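You operate a simulated robot arm through the tools that you are given. There is no shell and no other tool.

Carry out the task below with a simulated robot arm. There is one attempt and no reset: what you move stays moved.

TASK
Set the ball winder up for the orange hank.
Fine: clamp tight, card tube on the spindle, orange peg in the top of the tube, guide out.

The check looks at the end state, three seconds after you hand in, the way a careful person would. Anything else that was tipped, shoved, dropped, spilled or broken makes it a failure.

THE ROBOT
A 6-joint arm with a two-finger gripper, fixed in place. Base frame: the origin is at the foot of the arm, x ahead of it, y to its left, z up. Lengths are in mm, angles in degrees, forces in N, time in s.
Its first joint turns from -166.0 to 166.0 degrees. Payload 2.45 kg.
The TCP is the grasp point between the finger pads, 20 mm short of the fingertips. In the tool frame z runs along the fingers and y along their closing line. The gripper opens to 140 mm. The gripper's body begins 168 mm behind the TCP.
Orientation is told as [roll, pitch, yaw] about the base's x, y, z axes, in that order, counted from this pose: with the fingers straight down and closing along the base's y, the tool's x points along the base's -x, its y along +y and its z along -z.

THE INTERFACE
- The arm moves only by the tool servo_tool. Its argument "series" is text: rows parted by semicolons, each of 7 numbers parted by spaces: the turn, a rotation vector about the tool's x, y, z in degrees, then the shift along the tool's x, y, z in m, then the finger opening in m, from 0 to 0.14. In form: ax ay az tx ty tz grip; .... A call has 1 to 20 rows; each row shifts and turns the commanded pose from where the row before left it, along the tool's axes as they then stand. A row lasts 0.2 s, in which the tool goes at most 50 mm and 8.6 degrees; a call with a longer step from one row to the next is refused whole, and so is a gripper value outside its range. Where a pose cannot be reached the arm comes as near as it can. A force on the tool above 90 N (or 10 N above the force at the start of the call, whichever is more), or a blocked arm, ends the call early, and 0.2 s more pass. The fingers move at their own pace (about 45 mm/s each) and stop on an object; they squeeze with about 33 N. The grip force told is the motor's: it shows also when the fingers shut on nothing. Time passes only in rows, and 0.2 s behind the last, so rows that do not move let the fingers close. The reply holds the time, the measured pose of the TCP, the force on the tool along the base axes, the opening and the grip force, in the units named above and with some noise, with the torque about the TCP (base axes, N m) and any sound that the robot's microphone picked up.
- Cameras (640 x 400 px; columns grow to the right, rows downward): "scene" is fixed at [218.4, 499.2, 1485.3]; the picture's right is [-0.59, -0.81, 0.00], its down [-0.48, 0.35, -0.81] and it looks along [0.65, -0.48, -0.59] (base axes); focal length 312 px, centre (320, 200). "wrist" rides on the gripper at [78, 11, -209] in the tool frame; the picture's right is [-0.14, 0.99, 0.00], its down [-0.92, -0.13, -0.37] and it looks along [-0.36, -0.05, 0.93] (tool axes); focal length 280 px, centre (320, 200). There is no depth. A picture from a camera that has moved, and an enlarged one, comes with that camera's place and axes in the base frame and with its lens.
- capture(camera): a new picture of that camera. No time passes.
- zoom(camera, box): a new picture of the part [left, top, right, bottom] of that camera's present view, enlarged. No time passes.
- finish_job(): hands the job in; it is judged then, once.

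Places have to be worked out from the pictures, the camera data and where the tool is seen. Open the gripper and draw the arm clear of the work before you hand the job in, unless the task says otherwise.

The tools are called after "Call:" as name(argument=value, ...) on one line, values as JSON. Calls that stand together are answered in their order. servo_tool: Moves the arm, as the interface text tells. Its arguments: {"type":"object","properties":{"series":{"type":"string"}},"required":["series"]} The other tools are called the same way: capture (camera) takes a picture; zoom (camera, box) takes an enlarged picture of a part of a camera's view; finish_job () hands the job in.

At the start:

```text
time: 0.0
tool_pos: [636.4, -174.5, 1151.8]
ee_rot: [-0.1, -0.2, 0.0]
ft_force: [0.3, 0.7, -1.2]
moment: [0.0, 0.02, -0.02]
gripper_width: 140.0
grasp_force: 0.1
```

scene: 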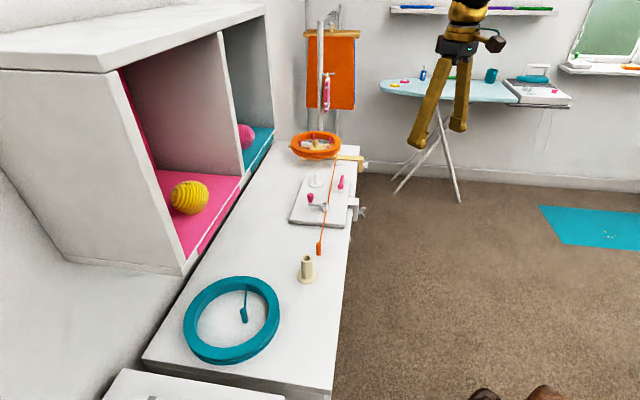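
wrist: 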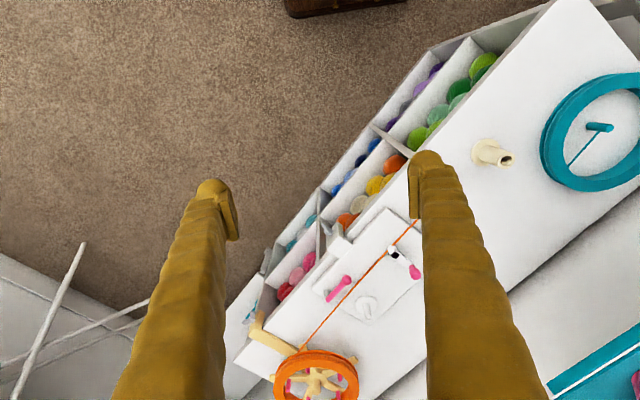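

I start by looking closer at the winder, the tube and the hanks in both cameras.

Call:
zoom(camera="scene", box=[270, 120, 390, 195])

Call:
zoom(camera="scene", box=[270, 165, 390, 240])

Call:
zoom(camera="scene", box=[170, 220, 362, 340])

Call:
zoom(camera="wrist", box=[220, 190, 460, 340])

Call:
zoom(camera="wrist", box=[440, 50, 640, 175])

```text
5.33 times, centred on (330, 158) of scene
camera zoom: at [218.4, 499.2, 1485.3], right [-0.59, -0.81, 0.0], down [-0.48, 0.35, -0.81], along [0.65, -0.48, -0.59], focal length 1662 px, centre (267, 427)
```

zoom: 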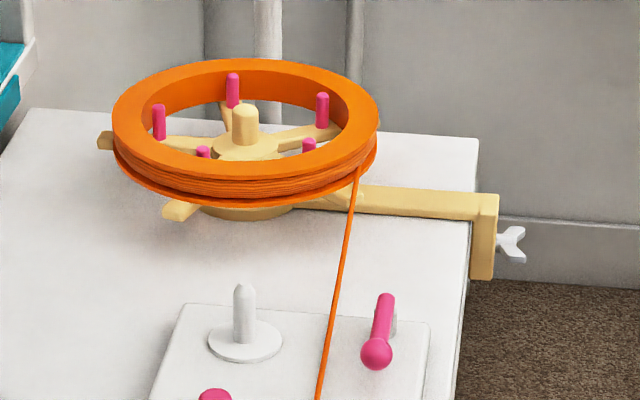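

```text
5.33 times, centred on (330, 202) of scene
camera zoom: at [218.4, 499.2, 1485.3], right [-0.59, -0.81, 0.0], down [-0.48, 0.35, -0.81], along [0.65, -0.48, -0.59], focal length 1662 px, centre (267, 187)
```

zoom: 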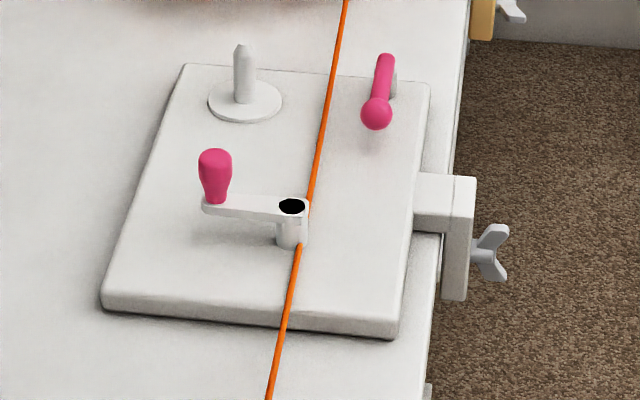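

```text
3.33 times, centred on (266, 280) of scene
camera zoom: at [218.4, 499.2, 1485.3], right [-0.59, -0.81, 0.0], down [-0.48, 0.35, -0.81], along [0.65, -0.48, -0.59], focal length 1039 px, centre (500, -67)
```

zoom: 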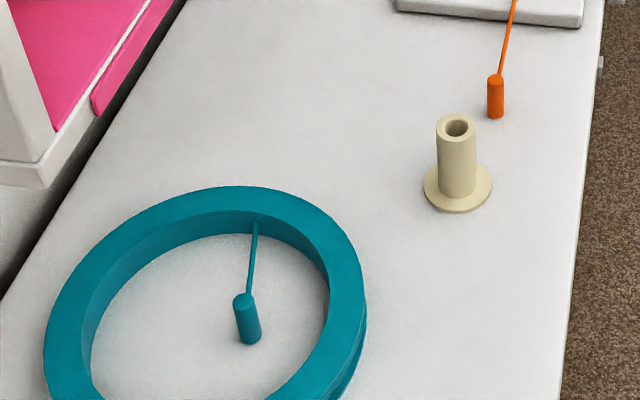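

```text
2.67 times, centred on (340, 265) of wrist
camera zoom: at [558.3, -163.1, 1360.5], right [0.14, 0.99, 0.0], down [0.92, -0.13, 0.37], along [0.37, -0.05, -0.93], focal length 748 px, centre (267, 27)
```

zoom: 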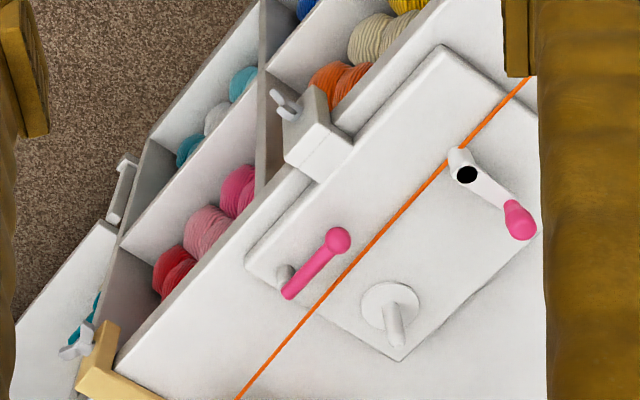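

```text
3.20 times, centred on (540, 112) of wrist
camera zoom: at [558.3, -163.1, 1360.5], right [0.14, 0.99, 0.0], down [0.92, -0.13, 0.37], along [0.37, -0.05, -0.93], focal length 897 px, centre (-384, 480)
```

zoom: 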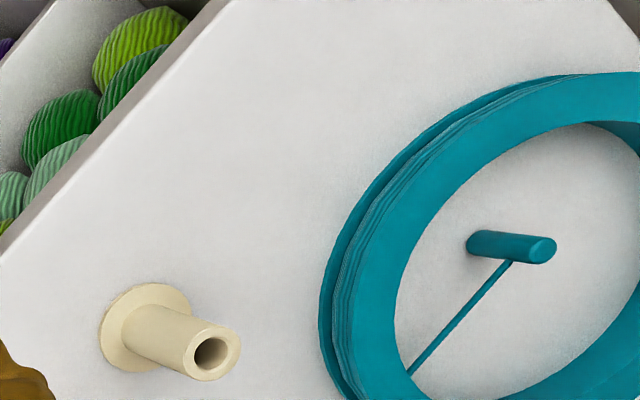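

The table edge runs diagonally (about x+y=745), the tube stands near (732,164), and the winder spindle is near (1083,-117). I move the arm closer above the winder to see it better.

Call:
servo_tool(series="0 0 0 -0.04 0.02 0 0.14; 0 0 0 -0.04 0.02 0 0.14; 0 0 0 -0.04 0.02 0 0.14; 0 0 0 -0.04 0.02 0 0.14")

Call:
capture(camera="wrist")

Call:
capture(camera="scene")

```text
time: 1.0
tool_pos: [796.8, -94.7, 1152.2]
ee_rot: [-0.1, -0.1, -0.1]
ft_force: [-0.3, -0.4, 0.7]
moment: [-0.02, -0.04, -0.02]
gripper_width: 140.0
grasp_force: 0.0
```

```text
taken
camera wrist: at [719.1, -83.1, 1361.2], right [0.14, 0.99, 0.0], down [0.92, -0.13, 0.37], along [0.37, -0.05, -0.93], focal length 280 px, centre (320, 200)
```

wrist: 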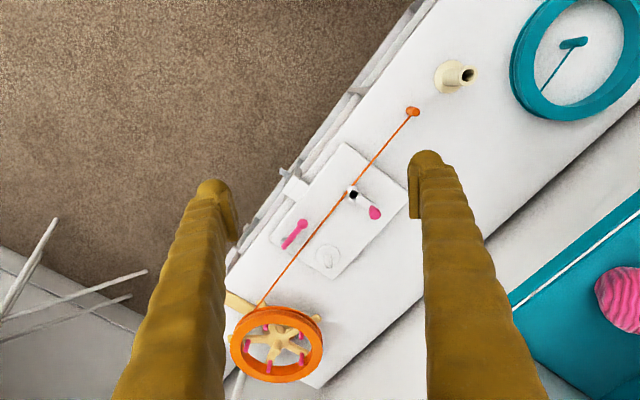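

```text
taken
```

scene: 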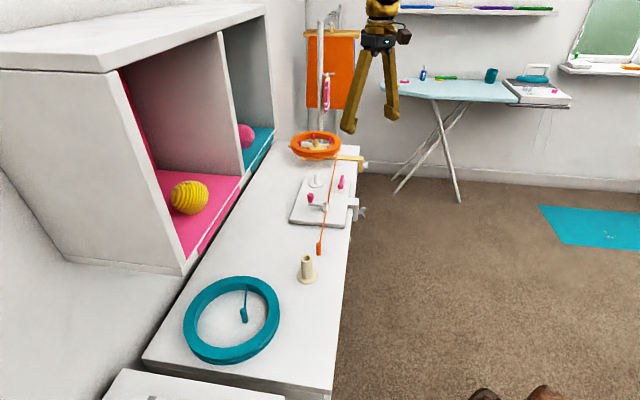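

The view shows the peg at the yarn's end near the tube. I zoom in on each part for triangulation.

Call:
zoom(camera="wrist", box=[220, 130, 420, 255])

Call:
zoom(camera="wrist", box=[380, 30, 540, 130])

Call:
zoom(camera="wrist", box=[210, 240, 370, 400])

Call:
zoom(camera="scene", box=[290, 165, 380, 221])

Call:
zoom(camera="scene", box=[280, 225, 360, 290])

```text
3.20 times, centred on (320, 192) of wrist
camera zoom: at [719.1, -83.1, 1361.2], right [0.14, 0.99, 0.0], down [0.92, -0.13, 0.37], along [0.37, -0.05, -0.93], focal length 897 px, centre (320, 224)
```

zoom: 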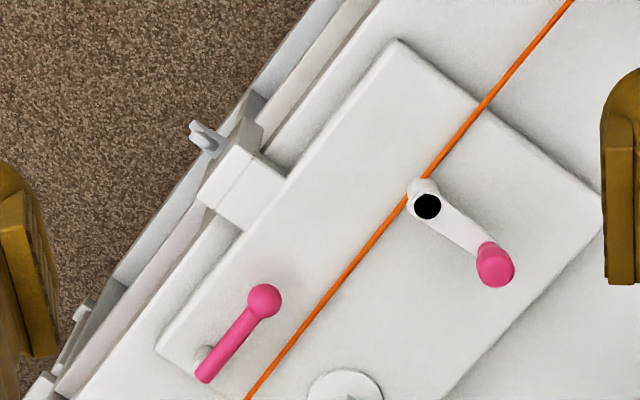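

```text
4.00 times, centred on (460, 80) of wrist
camera zoom: at [719.1, -83.1, 1361.2], right [0.14, 0.99, 0.0], down [0.92, -0.13, 0.37], along [0.37, -0.05, -0.93], focal length 1122 px, centre (-240, 680)
```

zoom: 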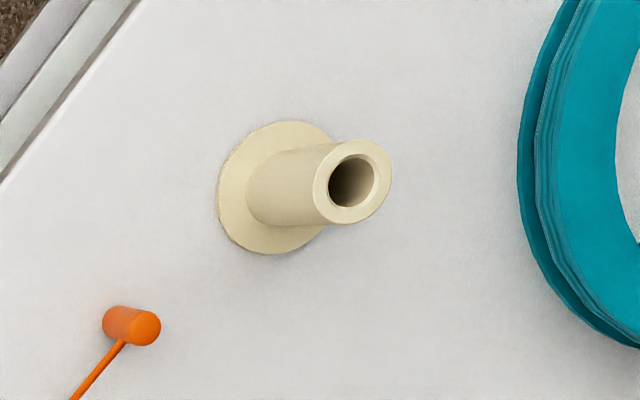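

```text
2.50 times, centred on (290, 320) of wrist
camera zoom: at [719.1, -83.1, 1361.2], right [0.14, 0.99, 0.0], down [0.92, -0.13, 0.37], along [0.37, -0.05, -0.93], focal length 701 px, centre (395, -100)
```

zoom: 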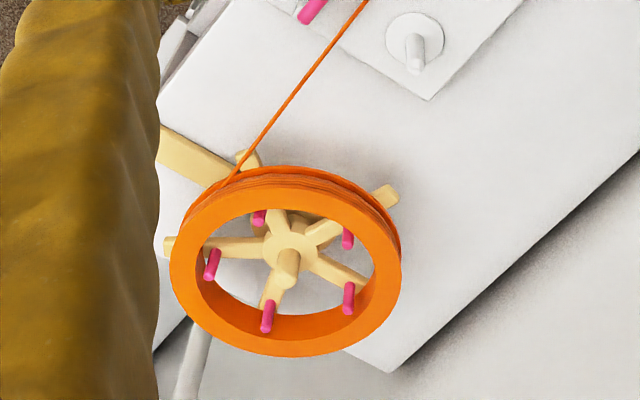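

```text
7.11 times, centred on (335, 193) of scene
camera zoom: at [218.4, 499.2, 1485.3], right [-0.59, -0.81, 0.0], down [-0.48, 0.35, -0.81], along [0.65, -0.48, -0.59], focal length 2216 px, centre (213, 250)
```

zoom: 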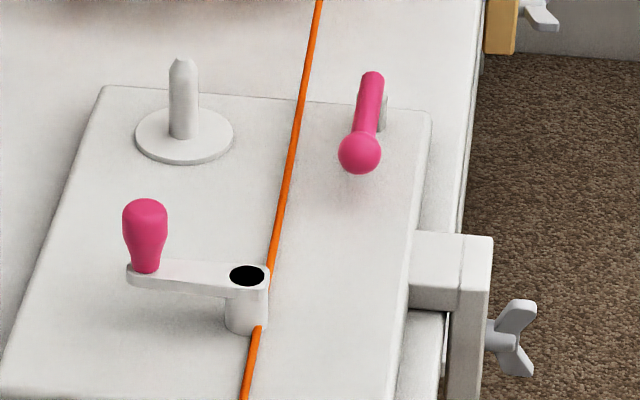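

```text
6.15 times, centred on (320, 258) of scene
camera zoom: at [218.4, 499.2, 1485.3], right [-0.59, -0.81, 0.0], down [-0.48, 0.35, -0.81], along [0.65, -0.48, -0.59], focal length 1917 px, centre (320, -154)
```

zoom: 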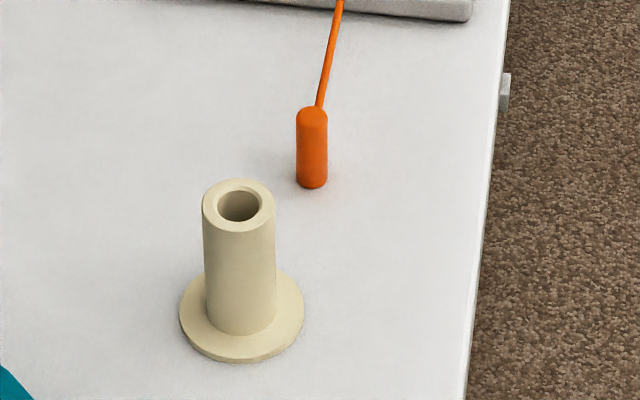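

I put the table top at z≈756, the tube top near (732,170,837), the peg top near (785,90,806), and the spindle tip near (1076,-113,840). I back the arm off in front of the table and yaw it 45° so it can face the wing-nut clamp.

Call:
servo_tool(series="0 0 0 0.0095 -0.039 0.025 0.14; 0 0 0 0.0095 -0.039 0.025 0.14; 0 0 0 0.0095 -0.039 0.025 0.14; 0 0 0 0.0095 -0.039 0.025 0.14; 0 0 0 0.0095 -0.039 0.025 0.14; 0 0 0 0.0095 -0.039 0.025 0.14; 0 0 -7.5 0 0 0 0.14; 0 0 -7.5 0 0 0 0.14; 0 0 -7.5 0 0 0 0.14; 0 0 -7.5 0 0 0 0.14; 0 0 -7.5 0 0 0 0.14; 0 0 -7.5 0 0 0 0.14")

Call:
capture(camera="wrist")

```text
time: 3.6
tool_pos: [741.6, -329.2, 1001.5]
ee_rot: [-0.1, 0.0, 45.1]
ft_force: [-0.1, -0.2, -0.1]
moment: [-0.02, 0.0, 0.02]
gripper_width: 139.8
grasp_force: 0.1
```

```text
taken
camera wrist: at [676.7, -376.4, 1210.8], right [-0.6, 0.8, 0.0], down [0.74, 0.56, 0.37], along [0.29, 0.22, -0.93], focal length 280 px, centre (320, 200)
```

wrist: 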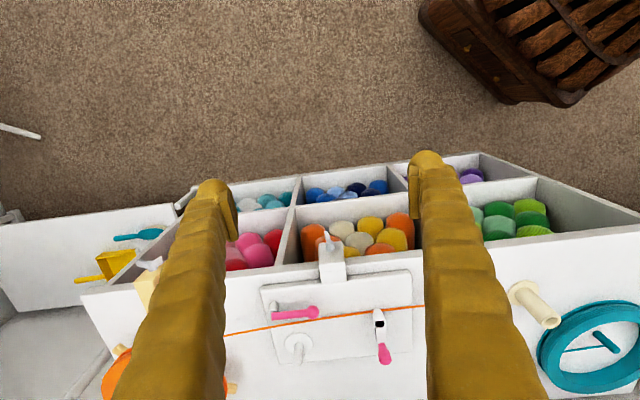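

Now aligned with the table. I pitch the tool up to horizontal so the fingers point at the table's front edge.

Call:
servo_tool(series="0 -7.5 0 0 0 0 0.14; 0 -7.5 0 0 0 0 0.14; 0 -7.5 0 0 0 0 0.14; 0 -7.5 0 0 0 0 0.14; 0 -7.5 0 0 0 0 0.14; 0 -7.5 0 0 0 0 0.14")

Call:
capture(camera="wrist")

Call:
capture(camera="scene")

```text
time: 5.0
tool_pos: [740.3, -328.8, 1001.1]
ee_rot: [-0.3, -45.2, 45.1]
ft_force: [-0.3, -0.3, -0.4]
moment: [-0.02, -0.02, -0.04]
gripper_width: 139.9
grasp_force: 0.0
```

```text
taken
camera wrist: at [588.3, -464.3, 1094.2], right [-0.63, 0.77, 0.09], down [0.36, 0.19, 0.91], along [0.68, 0.61, -0.4], focal length 280 px, centre (320, 200)
```

wrist: 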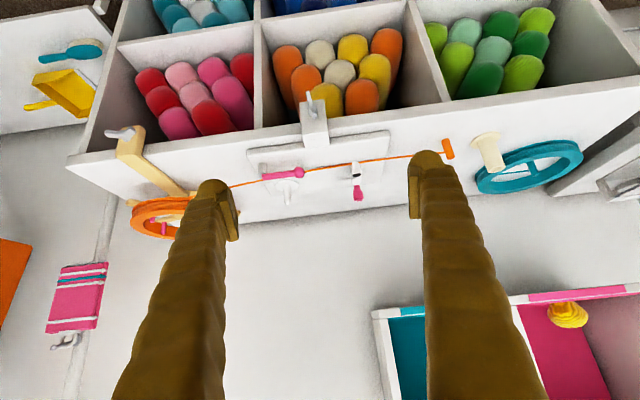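

```text
taken
```

scene: 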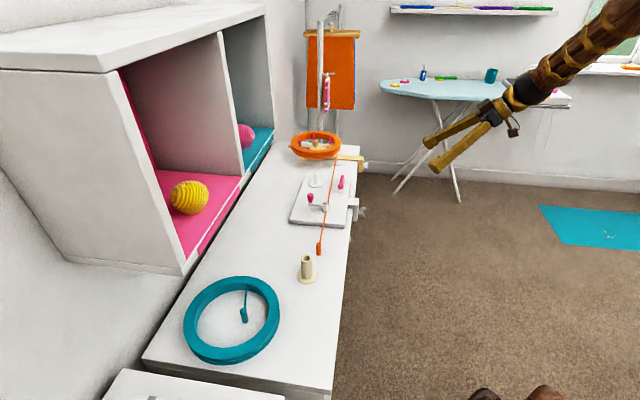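

Halfway tilted. I tilt the rest of the way and lower toward clamp height, staying well clear of the table.

Call:
servo_tool(series="0 -7.5 0 0 0 0 0.14; 0 -7.5 0 0 0 0 0.14; 0 -7.5 0 0 0 0 0.14; 0 -7.5 0 0 0 0 0.14; 0 -7.5 0 0 0 0 0.14; 0 -7.5 0 0 0 0 0.14; 0 0 0 0.045 0 0 0.14; 0 0 0 0.045 0 0 0.14; 0 0 0 0.045 0 0 0.14; 0 0 0 0.045 0 0 0.14")

Call:
capture(camera="wrist")

Call:
capture(camera="scene")

```text
time: 7.2
tool_pos: [740.3, -328.2, 820.6]
ee_rot: [-96.1, -89.9, 140.9]
ft_force: [-0.1, -0.1, 0.5]
moment: [-0.01, 0.01, 0.02]
gripper_width: 140.2
grasp_force: 0.0
```

```text
taken
camera wrist: at [584.0, -468.3, 743.4], right [-0.7, 0.7, 0.14], down [-0.17, -0.35, 0.92], along [0.69, 0.62, 0.37], focal length 280 px, centre (320, 200)
```

wrist: 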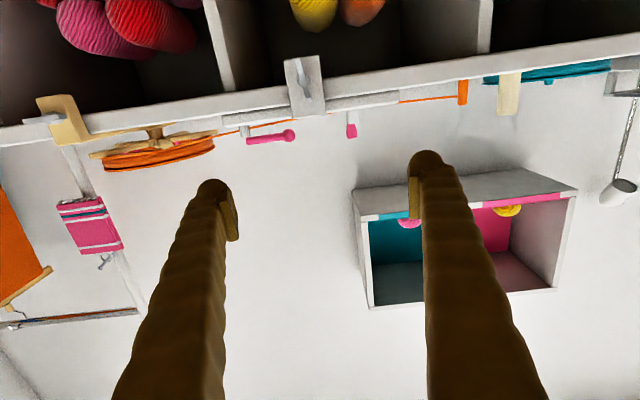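

```text
taken
```

scene: 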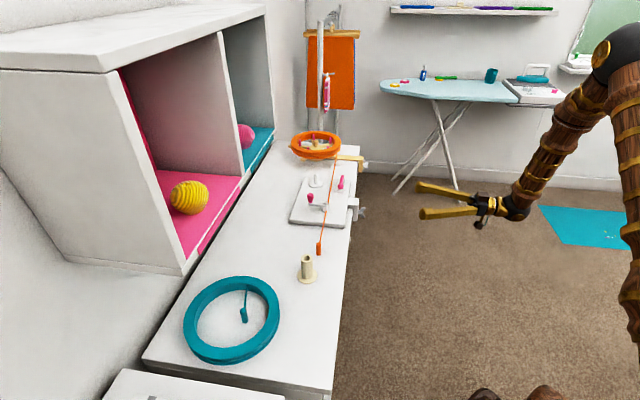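

Call:
zoom(camera="wrist", box=[210, 40, 410, 165])

Call:
zoom(camera="wrist", box=[20, 80, 220, 205])

Call:
zoom(camera="wrist", box=[380, 50, 580, 175])

```text
3.20 times, centred on (310, 102) of wrist
camera zoom: at [584.0, -468.3, 743.4], right [-0.7, 0.7, 0.14], down [-0.17, -0.35, 0.92], along [0.69, 0.62, 0.37], focal length 897 px, centre (352, 512)
```

zoom: 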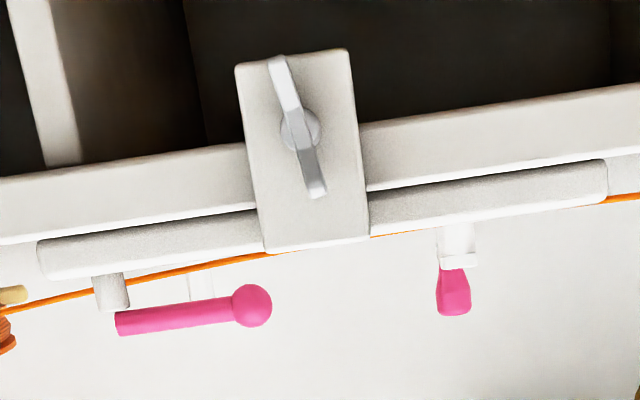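

```text
3.20 times, centred on (120, 142) of wrist
camera zoom: at [584.0, -468.3, 743.4], right [-0.7, 0.7, 0.14], down [-0.17, -0.35, 0.92], along [0.69, 0.62, 0.37], focal length 897 px, centre (960, 384)
```

zoom: 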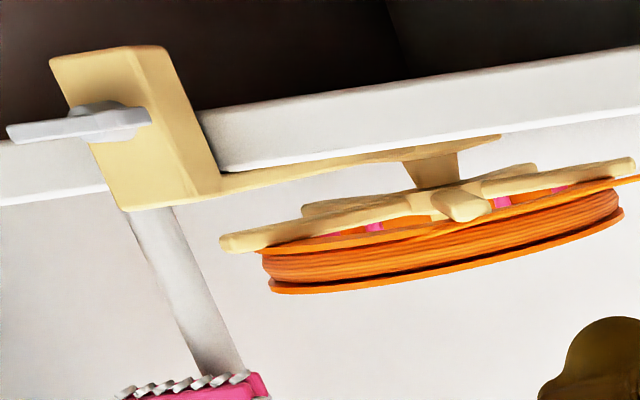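

```text
3.20 times, centred on (480, 112) of wrist
camera zoom: at [584.0, -468.3, 743.4], right [-0.7, 0.7, 0.14], down [-0.17, -0.35, 0.92], along [0.69, 0.62, 0.37], focal length 897 px, centre (-192, 480)
```

zoom: 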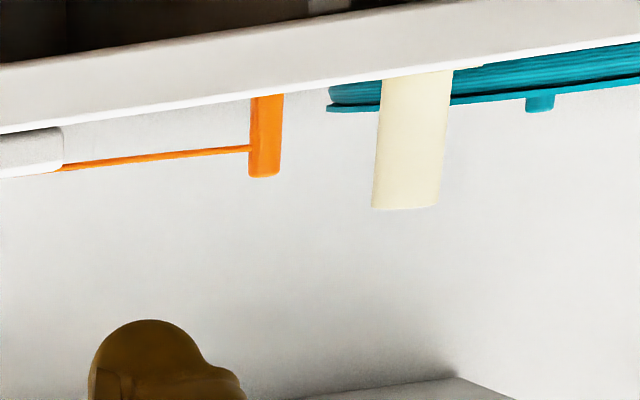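

Seen from below and in front (picture is upside-down), the wing nut's blade is nearly vertical, leaning about 9°, with its hub near (889,-192,729). I come in closer in front of it with a narrower opening to refine that.

Call:
servo_tool(series="0 0 0 0.023 -0.0024 0.03 0.1; 0 0 0 0.023 -0.0024 0.03 0.08; 0 0 0 0.023 -0.0024 0.03 0.06; 0 0 0 0.023 -0.0024 0.03 0.06; 0 0 0 0 0 0 0.06")

Call:
capture(camera="wrist")

Call:
zoom(camera="scene", box=[310, 160, 430, 235])

```text
time: 8.4
tool_pos: [832.1, -247.8, 731.2]
ee_rot: [-85.8, -90.0, 130.7]
ft_force: [-0.4, 0.3, 0.8]
moment: [0.0, -0.02, -0.05]
gripper_width: 59.9
grasp_force: 0.1
```

```text
taken
camera wrist: at [676.1, -388.4, 652.7], right [-0.7, 0.7, 0.14], down [-0.17, -0.35, 0.92], along [0.69, 0.62, 0.37], focal length 280 px, centre (320, 200)
```

wrist: 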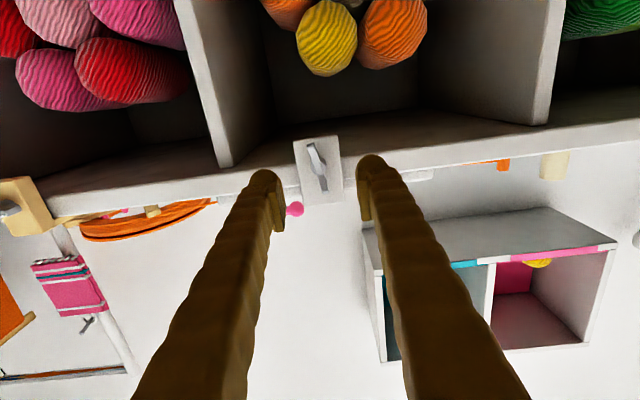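

```text
5.33 times, centred on (370, 198) of scene
camera zoom: at [218.4, 499.2, 1485.3], right [-0.59, -0.81, 0.0], down [-0.48, 0.35, -0.81], along [0.65, -0.48, -0.59], focal length 1662 px, centre (53, 213)
```

zoom: 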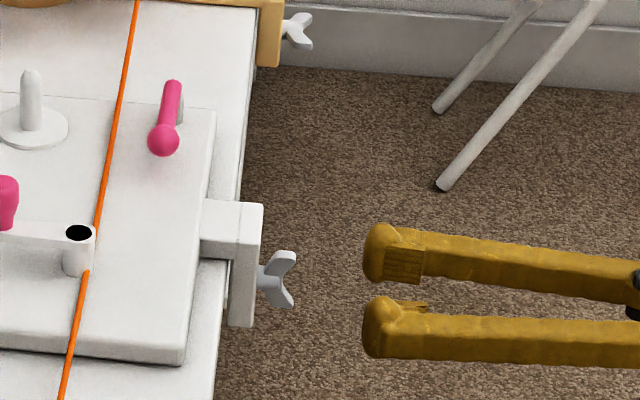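

Call:
zoom(camera="wrist", box=[240, 120, 400, 220])

Call:
zoom(camera="scene", box=[340, 185, 404, 225])

```text
4.00 times, centred on (320, 170) of wrist
camera zoom: at [676.1, -388.4, 652.7], right [-0.7, 0.7, 0.14], down [-0.17, -0.35, 0.92], along [0.69, 0.62, 0.37], focal length 1122 px, centre (320, 320)
```

zoom: 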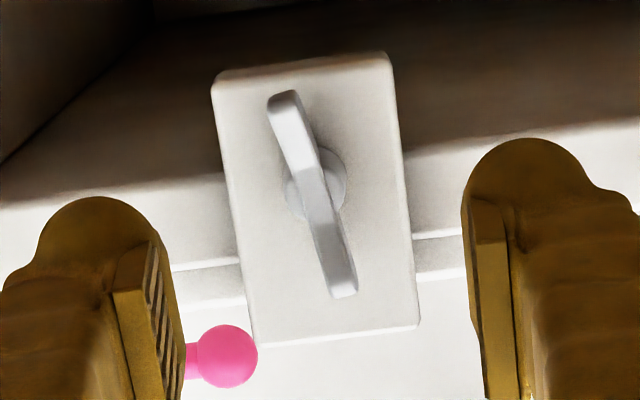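

```text
10.00 times, centred on (372, 205) of scene
camera zoom: at [218.4, 499.2, 1485.3], right [-0.59, -0.81, 0.0], down [-0.48, 0.35, -0.81], along [0.65, -0.48, -0.59], focal length 3116 px, centre (-200, 150)
```

zoom: 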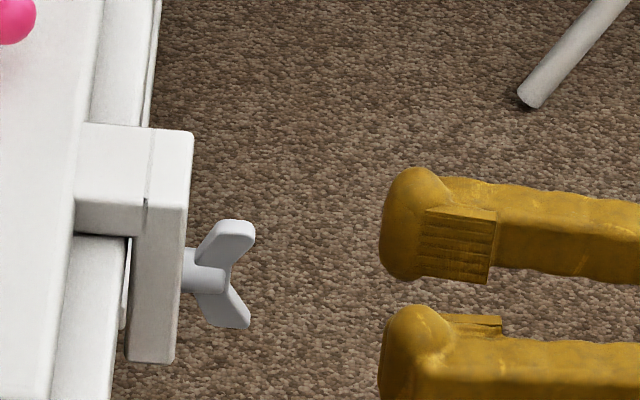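

The fingers are level with the wing nut. Relative to the tool axis it sits about 1.3 mm to +u and 2.5 mm lower, with the blade leaning about 6.5°; the fingertips are about 49 mm from the wing ends and 76 mm from the block. I correct for this and advance 66 mm.

Call:
servo_tool(series="0 0 0 0.0025 -0.0013 0 0.05; 0 0 -6.5 0 0 0.006 0.05; 0 0 0 0 0 0.015 0.05; 0 0 0 0 0 0.015 0.05; 0 0 0 0 0 0.015 0.05; 0 0 0 0 0 0.005 0.05")

Call:
zoom(camera="wrist", box=[240, 120, 400, 220])

Call:
zoom(camera="scene", box=[340, 185, 404, 225])

```text
time: 9.8
tool_pos: [878.2, -218.7, 731.6]
ee_rot: [-86.8, -87.1, 132.1]
ft_force: [0.4, 0.4, -0.1]
moment: [0.03, 0.02, -0.02]
gripper_width: 50.1
grasp_force: 0.0
out of reach, approached as far as the arm can: row 2
```

```text
4.00 times, centred on (320, 170) of wrist
camera zoom: at [725.9, -361.9, 654.7], right [-0.71, 0.7, 0.09], down [-0.2, -0.32, 0.93], along [0.68, 0.64, 0.36], focal length 1122 px, centre (320, 320)
```

zoom: 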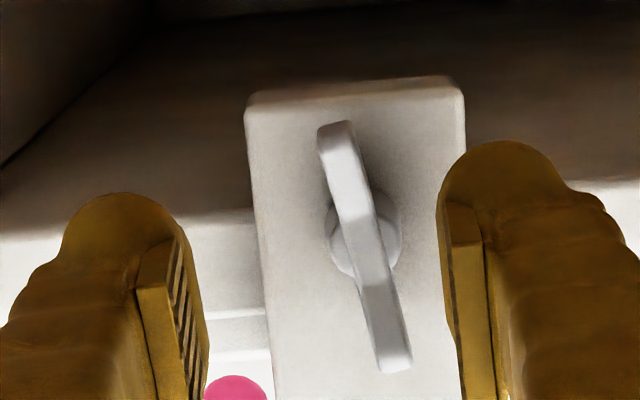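

```text
10.00 times, centred on (372, 205) of scene
camera zoom: at [218.4, 499.2, 1485.3], right [-0.59, -0.81, 0.0], down [-0.48, 0.35, -0.81], along [0.65, -0.48, -0.59], focal length 3116 px, centre (-200, 150)
```

zoom: 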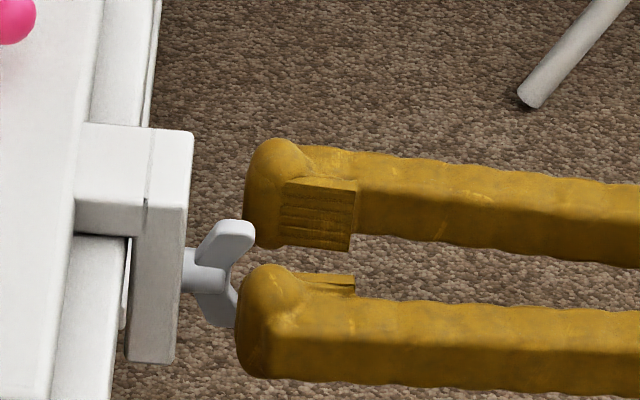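

Row 2 hit a joint limit (turning the wrist negative), so the tool shifted about 11 mm sideways; nothing was touched. I back off, restore zero twist and re-centre. Closing on the leaning blade will turn it in the tightening direction anyway.

Call:
servo_tool(series="0 0 0 0 0 -0.03 0.05; 0 0 2.9 0 0 0 0.05; 0 0 0 0.0033 0.01 0 0.05; 0 0 0 0 0 0 0.05")

Call:
zoom(camera="wrist", box=[240, 120, 400, 220])

```text
time: 10.8
tool_pos: [850.5, -233.9, 727.9]
ee_rot: [20.0, -89.9, 25.2]
ft_force: [0.4, 0.6, -0.4]
moment: [0.01, 0.02, 0.01]
gripper_width: 49.8
grasp_force: 0.0
```

```text
4.00 times, centred on (320, 170) of wrist
camera zoom: at [694.7, -374.8, 650.2], right [-0.7, 0.7, 0.14], down [-0.17, -0.35, 0.92], along [0.69, 0.62, 0.36], focal length 1122 px, centre (320, 320)
```

zoom: 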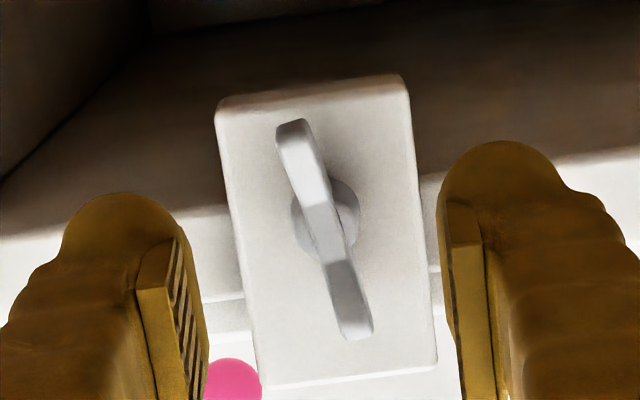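

Centred within about 1 mm of the hub now. I shift 1 mm and advance 42 mm so the pads overlap the wings, staying about 10 mm short of the block.

Call:
servo_tool(series="0 0 0 0 0.001 0.012 0.05; 0 0 0 0 0 0.012 0.05; 0 0 0 0 0 0.01 0.05; 0 0 0 0 0 0.008 0.05; 0 0 0 0 0 0 0.05")

Call:
zoom(camera="wrist", box=[240, 120, 400, 220])

Call:
zoom(camera="scene", box=[340, 185, 404, 225])

```text
time: 12.0
tool_pos: [878.1, -203.5, 728.6]
ee_rot: [13.6, -89.8, 31.6]
ft_force: [-0.3, 0.4, -0.4]
moment: [-0.01, 0.02, -0.01]
gripper_width: 49.9
grasp_force: 0.0
```

```text
4.00 times, centred on (320, 170) of wrist
camera zoom: at [723.2, -344.3, 650.9], right [-0.7, 0.7, 0.14], down [-0.17, -0.35, 0.92], along [0.69, 0.62, 0.36], focal length 1122 px, centre (320, 320)
```

zoom: 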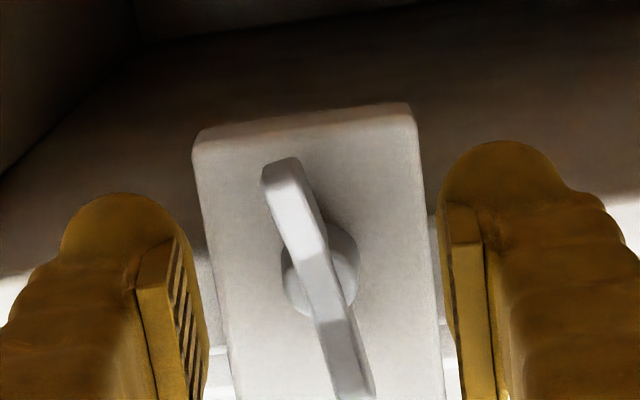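

```text
10.00 times, centred on (372, 205) of scene
camera zoom: at [218.4, 499.2, 1485.3], right [-0.59, -0.81, 0.0], down [-0.48, 0.35, -0.81], along [0.65, -0.48, -0.59], focal length 3116 px, centre (-200, 150)
```

zoom: 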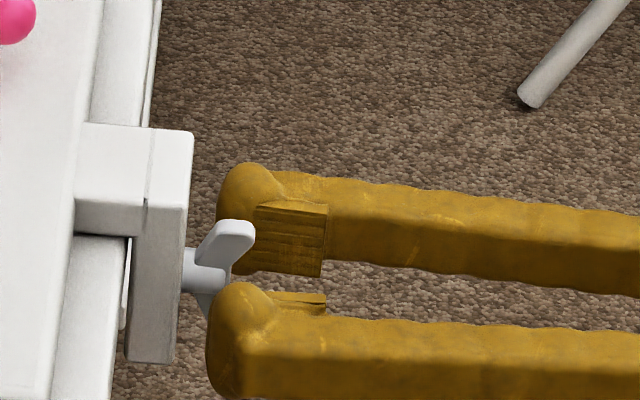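

The hub sits right on the tool axis. I close the fingers on the wings.

Call:
servo_tool(series="0 0 0 0 0 0 0.0; 0 0 0 0 0 0 0.0; 0 0 0 0 0 0 0.0; 0 0 0 0 0 0 0.0; 0 0 0 0 0 0 0.0")

Call:
zoom(camera="wrist", box=[240, 120, 400, 220])

Call:
zoom(camera="scene", box=[310, 165, 406, 225])

```text
time: 13.2
tool_pos: [877.6, -204.8, 728.5]
ee_rot: [26.9, -89.7, 18.2]
ft_force: [-35.8, -29.0, 2.4]
moment: [0.03, -0.07, 0.22]
gripper_width: 9.3
grasp_force: 36.6
```

```text
4.00 times, centred on (320, 170) of wrist
camera zoom: at [722.3, -345.2, 650.8], right [-0.7, 0.7, 0.14], down [-0.17, -0.35, 0.92], along [0.69, 0.62, 0.36], focal length 1122 px, centre (320, 320)
```

zoom: 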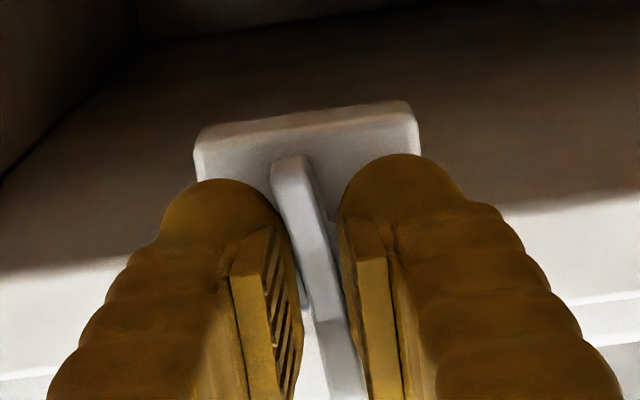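

```text
6.67 times, centred on (358, 195) of scene
camera zoom: at [218.4, 499.2, 1485.3], right [-0.59, -0.81, 0.0], down [-0.48, 0.35, -0.81], along [0.65, -0.48, -0.59], focal length 2077 px, centre (67, 233)
```

zoom: 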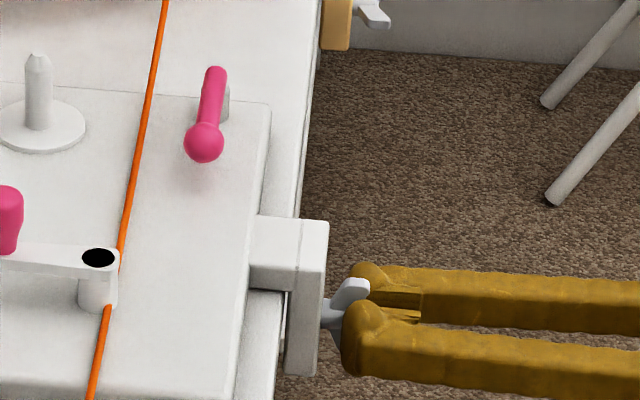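

The grip closed to 9.3 mm but the tool is pushed back with about 46 N along -v, so the fingertips are wedging on the hub. I open a little, retreat 5 mm and close again.

Call:
servo_tool(series="0 0 0 0 0 0 0.03; 0 0 0 0 0 0 0.03; 0 0 0 0 0 -0.005 0.03; 0 0 0 0 0 0 0.03; 0 0 0 0 0 0 0.0; 0 0 0 0 0 0 0.0; 0 0 0 0 0 0 0.0; 0 0 0 0 0 0 0.0")

Call:
zoom(camera="scene", box=[340, 185, 404, 225])

Call:
zoom(camera="wrist", box=[240, 120, 400, 220])

```text
time: 15.0
tool_pos: [873.8, -206.9, 728.1]
ee_rot: [14.6, -89.8, 30.6]
ft_force: [2.4, 5.2, 0.5]
moment: [-0.02, 0.0, 0.05]
gripper_width: 7.2
grasp_force: 35.5
```

```text
10.00 times, centred on (372, 205) of scene
camera zoom: at [218.4, 499.2, 1485.3], right [-0.59, -0.81, 0.0], down [-0.48, 0.35, -0.81], along [0.65, -0.48, -0.59], focal length 3116 px, centre (-200, 150)
```

zoom: 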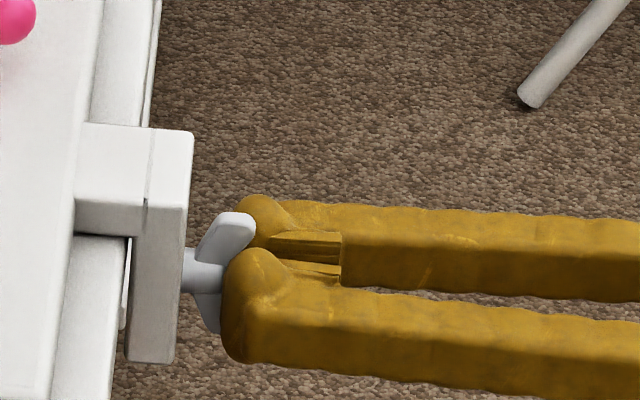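

```text
4.00 times, centred on (320, 170) of wrist
camera zoom: at [719.8, -347.9, 651.2], right [-0.7, 0.7, 0.14], down [-0.17, -0.35, 0.92], along [0.69, 0.62, 0.36], focal length 1122 px, centre (320, 320)
```

zoom: 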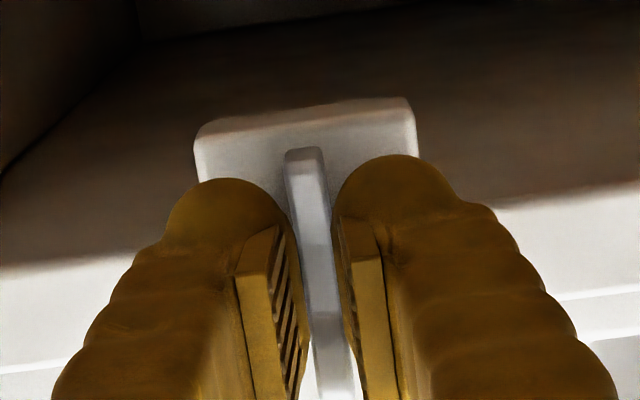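

Now gripped cleanly at 7.2 mm with little force, blade aligned. I turn clockwise (+az) 40° and watch the torque about the screw axis.

Call:
servo_tool(series="0 0 8 0 0 0 0; 0 0 8 0 0 0 0; 0 0 8 0 0 0 0; 0 0 8 0 0 0 0; 0 0 8 0 0 0 0")

Call:
zoom(camera="wrist", box=[240, 120, 400, 220])

Call:
zoom(camera="scene", box=[310, 165, 406, 225])

```text
time: 16.2
tool_pos: [874.3, -205.3, 729.4]
ee_rot: [89.8, -49.9, -44.6]
ft_force: [2.6, 16.8, 13.7]
moment: [0.21, -0.24, -0.07]
gripper_width: 6.9
grasp_force: 35.6
```

```text
4.00 times, centred on (320, 170) of wrist
camera zoom: at [685.4, -313.8, 676.8], right [-0.47, 0.47, 0.74], down [0.23, -0.75, 0.62], along [0.85, 0.47, 0.24], focal length 1122 px, centre (320, 320)
```

zoom: 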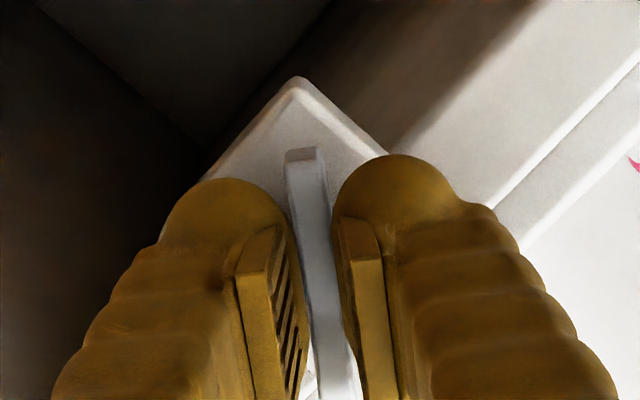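

```text
6.67 times, centred on (358, 195) of scene
camera zoom: at [218.4, 499.2, 1485.3], right [-0.59, -0.81, 0.0], down [-0.48, 0.35, -0.81], along [0.65, -0.48, -0.59], focal length 2077 px, centre (67, 233)
```

zoom: 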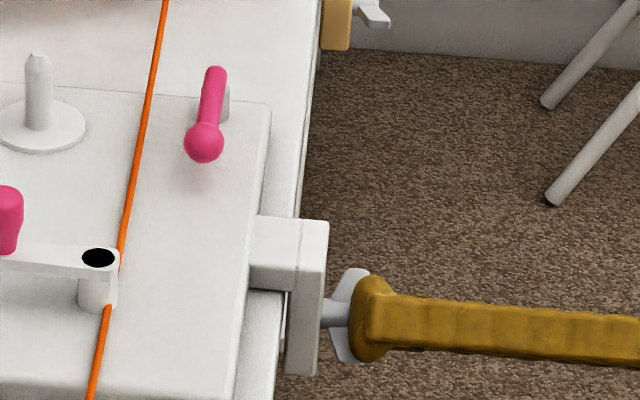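

The wing turned with the gripper at low torque. I keep turning.

Call:
servo_tool(series="0 0 8 0 0 0 0; 0 0 8 0 0 0 0; 0 0 8 0 0 0 0; 0 0 8 0 0 0 0; 0 0 8 0 0 0 0; 0 0 8 0 0 0 0")

Call:
zoom(camera="wrist", box=[240, 120, 400, 220])

Call:
zoom(camera="scene", box=[310, 165, 406, 225])

```text
time: 17.6
tool_pos: [875.2, -207.6, 730.0]
ee_rot: [90.0, -1.9, -44.8]
ft_force: [-7.8, 24.6, 33.7]
moment: [0.21, -0.22, 0.28]
gripper_width: 7.6
grasp_force: 35.2
```

```text
4.00 times, centred on (320, 170) of wrist
camera zoom: at [671.4, -300.6, 738.5], right [0.07, -0.07, 0.99], down [0.4, -0.91, -0.1], along [0.91, 0.4, -0.04], focal length 1122 px, centre (320, 320)
```

zoom: 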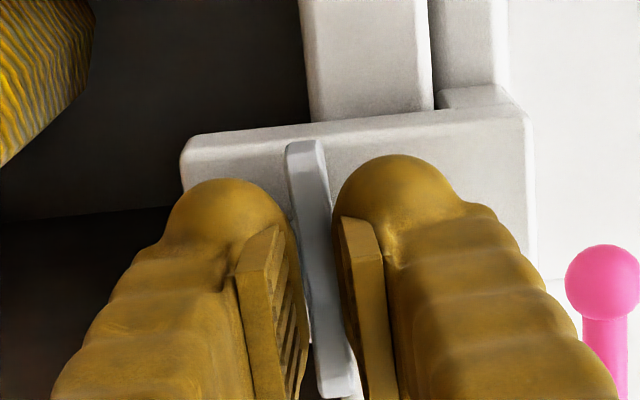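

```text
6.67 times, centred on (358, 195) of scene
camera zoom: at [218.4, 499.2, 1485.3], right [-0.59, -0.81, 0.0], down [-0.48, 0.35, -0.81], along [0.65, -0.48, -0.59], focal length 2077 px, centre (67, 233)
```

zoom: 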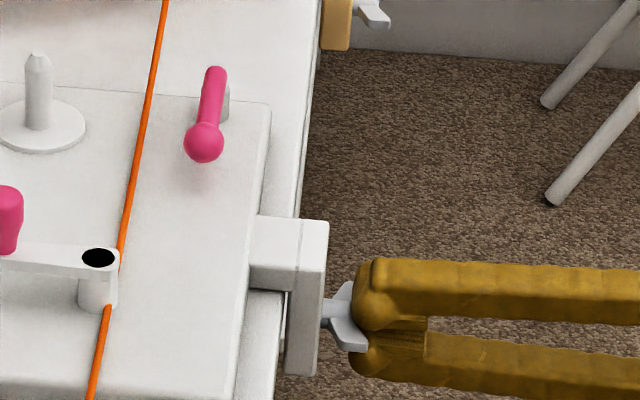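

The wing has turned about 90°. Side forces (34 N up, 23 N toward -u) say the screw axis is slightly up and to -u of my turning axis, so I re-centre before continuing.

Call:
servo_tool(series="0 0 0 0.0015 0.002 0 0; 0 0 0 0 0 0 0")

```text
time: 18.2
tool_pos: [873.8, -207.1, 729.8]
ee_rot: [89.8, -2.0, -44.9]
ft_force: [24.3, -0.5, 2.8]
moment: [0.01, -0.01, -0.18]
gripper_width: 7.3
grasp_force: 35.6
```

Better centred. The +v pull shows the screw is drawing in, so I follow it slightly and keep turning.

Call:
servo_tool(series="0 0 0 -0.0006 0 0.0008 0; 0 0 8 0 0 0 0; 0 0 8 0 0 0 0; 0 0 8 0 0 0 0; 0 0 8 0 0 0 0")

Call:
zoom(camera="wrist", box=[240, 120, 400, 220])

Call:
zoom(camera="scene", box=[310, 165, 406, 225])

```text
time: 19.4
tool_pos: [873.9, -204.0, 731.0]
ee_rot: [89.8, 30.2, -44.8]
ft_force: [-13.3, -10.1, 3.2]
moment: [-1.42, -1.47, 0.11]
gripper_width: 17.5
grasp_force: 42.9
```

```text
4.00 times, centred on (320, 170) of wrist
camera zoom: at [683.2, -309.8, 779.5], right [0.44, -0.43, 0.79], down [0.26, -0.78, -0.57], along [0.86, 0.46, -0.23], focal length 1122 px, centre (320, 320)
```

zoom: 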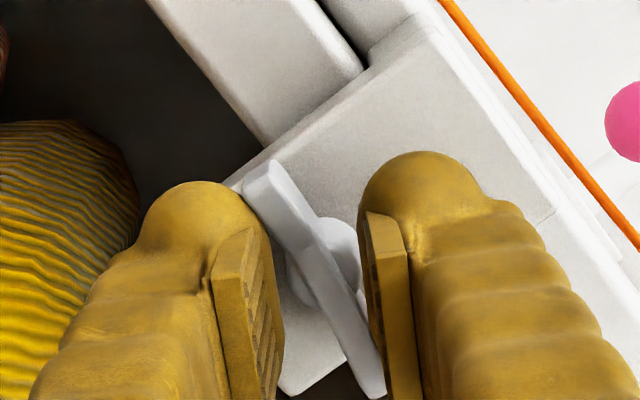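

```text
6.67 times, centred on (358, 195) of scene
camera zoom: at [218.4, 499.2, 1485.3], right [-0.59, -0.81, 0.0], down [-0.48, 0.35, -0.81], along [0.65, -0.48, -0.59], focal length 2077 px, centre (67, 233)
```

zoom: 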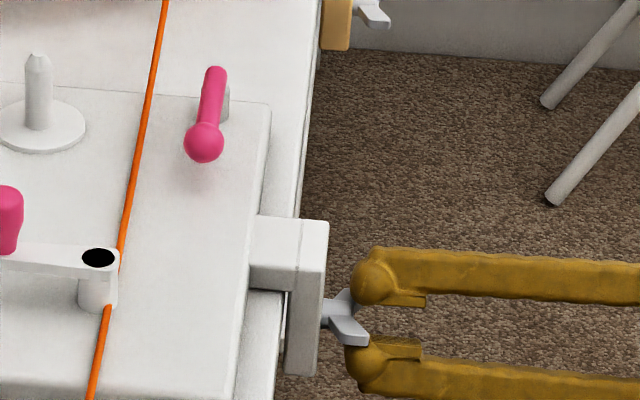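

Torque jumped to about 2 N·m and the fingers were prised apart to 17.5 mm, so the screw stopped turning at about 100° and is pulling tight. I rotate back to align with the blade, then nip it again to confirm it no longer moves.

Call:
servo_tool(series="0 0 -7 0 0 0 0; 0 0 -7 0 0 0 0; 0 0 -5 0 0 0 0; 0 0 0 0 0 0 0")

Call:
zoom(camera="wrist", box=[240, 120, 400, 220])

```text
time: 20.4
tool_pos: [874.5, -204.8, 730.6]
ee_rot: [89.8, 11.0, -44.7]
ft_force: [12.0, 19.9, -6.1]
moment: [-0.65, -0.59, 0.08]
gripper_width: 9.7
grasp_force: 37.4
```

```text
4.00 times, centred on (320, 170) of wrist
camera zoom: at [674.6, -301.1, 756.5], right [0.23, -0.23, 0.95], down [0.37, -0.88, -0.3], along [0.9, 0.42, -0.12], focal length 1122 px, centre (320, 320)
```

zoom: 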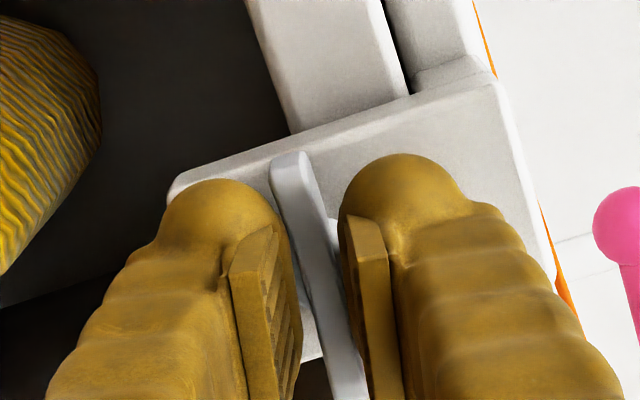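

Still slightly twisted on the blade (9.7 mm). I rotate back a little further to find the blade's actual angle.

Call:
servo_tool(series="0 0 -6 0 0 0 0; 0 0 0 0 0 0 0")

Call:
zoom(camera="wrist", box=[240, 120, 400, 220])

Call:
zoom(camera="scene", box=[340, 185, 404, 225])

```text
time: 21.0
tool_pos: [873.6, -205.2, 729.4]
ee_rot: [89.8, 5.1, -44.8]
ft_force: [4.6, 19.3, -10.5]
moment: [-0.62, -0.47, 0.12]
gripper_width: 7.7
grasp_force: 35.5
```

```text
4.00 times, centred on (320, 170) of wrist
camera zoom: at [672.7, -299.9, 748.6], right [0.16, -0.16, 0.97], down [0.38, -0.9, -0.21], along [0.91, 0.41, -0.09], focal length 1122 px, centre (320, 320)
```

zoom: 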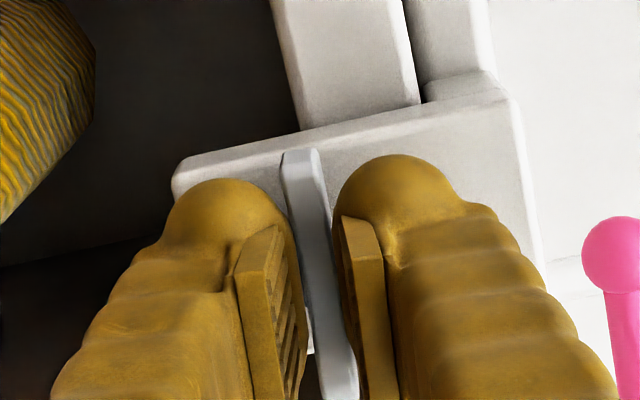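

```text
10.00 times, centred on (372, 205) of scene
camera zoom: at [218.4, 499.2, 1485.3], right [-0.59, -0.81, 0.0], down [-0.48, 0.35, -0.81], along [0.65, -0.48, -0.59], focal length 3116 px, centre (-200, 150)
```

zoom: 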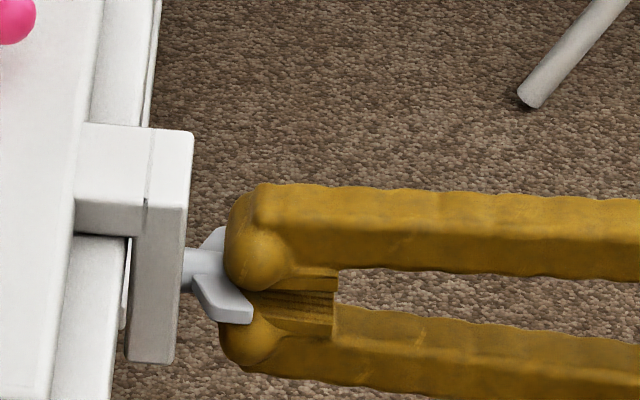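

The blade now sits horizontally and still pushes back against the grip, so the clamp screw is at its stop and tight. I release it and back straight out.

Call:
servo_tool(series="0 0 0 0 0 0 0.05; 0 0 0 0 0 0 0.05; 0 0 0 0 0 0 0.05; 0 0 0 0 0 -0.02 0.05; 0 0 0 0 0 -0.03 0.05; 0 0 0 0 0 -0.04 0.05; 0 0 0 0 0 -0.04 0.05")

Call:
zoom(camera="wrist", box=[200, 75, 440, 225])

Call:
zoom(camera="scene", box=[290, 165, 386, 225])

```text
time: 22.6
tool_pos: [782.2, -296.9, 731.5]
ee_rot: [89.9, 5.0, -44.7]
ft_force: [0.4, -0.1, 1.3]
moment: [0.02, 0.04, 0.01]
gripper_width: 50.0
grasp_force: 0.1
```

```text
2.67 times, centred on (320, 150) of wrist
camera zoom: at [581.4, -392.4, 749.7], right [0.16, -0.16, 0.97], down [0.38, -0.9, -0.21], along [0.91, 0.41, -0.09], focal length 748 px, centre (320, 333)
```

zoom: 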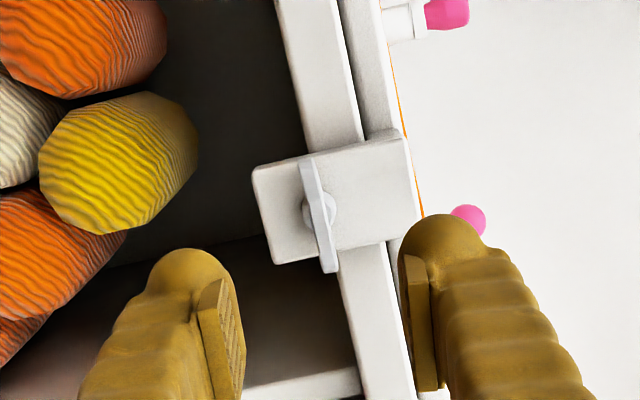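

```text
6.67 times, centred on (338, 195) of scene
camera zoom: at [218.4, 499.2, 1485.3], right [-0.59, -0.81, 0.0], down [-0.48, 0.35, -0.81], along [0.65, -0.48, -0.59], focal length 2077 px, centre (200, 233)
```

zoom: 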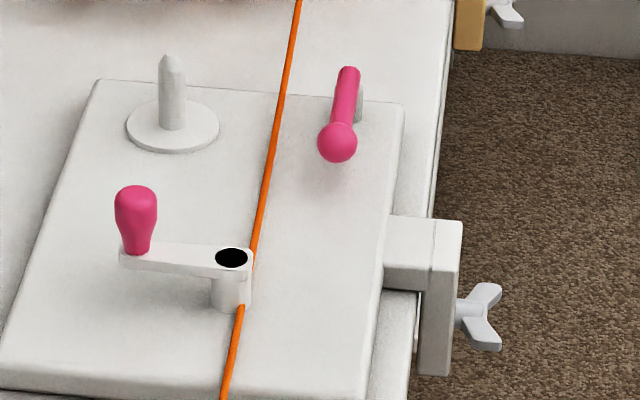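

The wing nut now lies level and everything else is unmoved. I raise the arm clear and roll the tool to point down, with its closing line across the table depth, for working the guide arm.

Call:
servo_tool(series="0 0 -5 0 0 0 0.05; 0 0 0 0 0.045 0 0.05; 0 0 0 0 0.045 0 0.05; 0 0 0 0 0.045 0 0.05; 0 0 0 0 0.045 0 0.05; 0 0 0 0 0.045 0 0.05; 0 0 0 0 0.045 0 0.05; 8 0 0 0 0 0 0.05; 8 0 0 0 0 0 0.05; 8 0 0 0 0 0 0.05; 8 0 0 0 0 0 0.05; 8 0 0 0 0 0 0.05; 8 0 0 0 0 0 0.05; 8 0 0 0 0 0 0.05; 8 0 0 0 0 0 0.05; 8 0 0 0 0 0 0.05; 8 0 0 0 0 0 0.05; 8 0 0 0 0 0 0.05; 2 0 0 0 0 0 0.05")

Call:
capture(camera="wrist")

Call:
capture(camera="scene")

```text
time: 26.6
tool_pos: [783.0, -298.2, 1001.5]
ee_rot: [-0.2, 0.0, -44.7]
ft_force: [0.1, 1.2, -0.2]
moment: [-0.01, 0.02, -0.02]
gripper_width: 50.0
grasp_force: 0.0
```

```text
taken
camera wrist: at [736.5, -234.3, 1209.9], right [0.8, 0.61, 0.0], down [0.56, -0.74, 0.37], along [0.22, -0.3, -0.93], focal length 280 px, centre (320, 200)
```

wrist: 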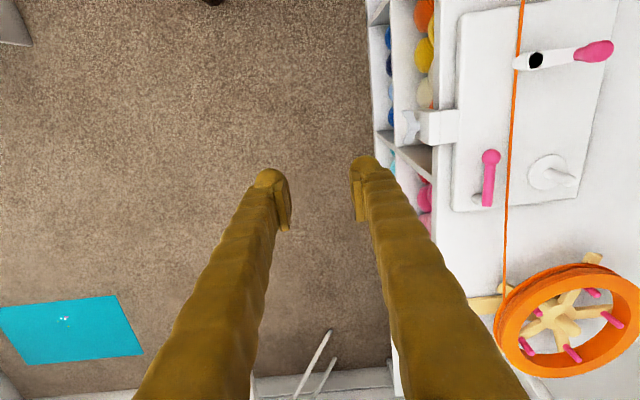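

```text
taken
```

scene: 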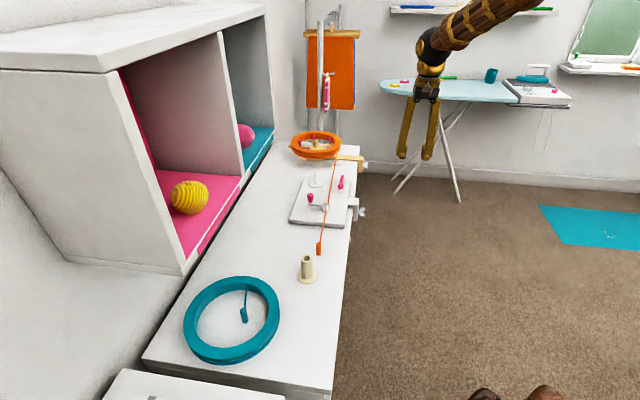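

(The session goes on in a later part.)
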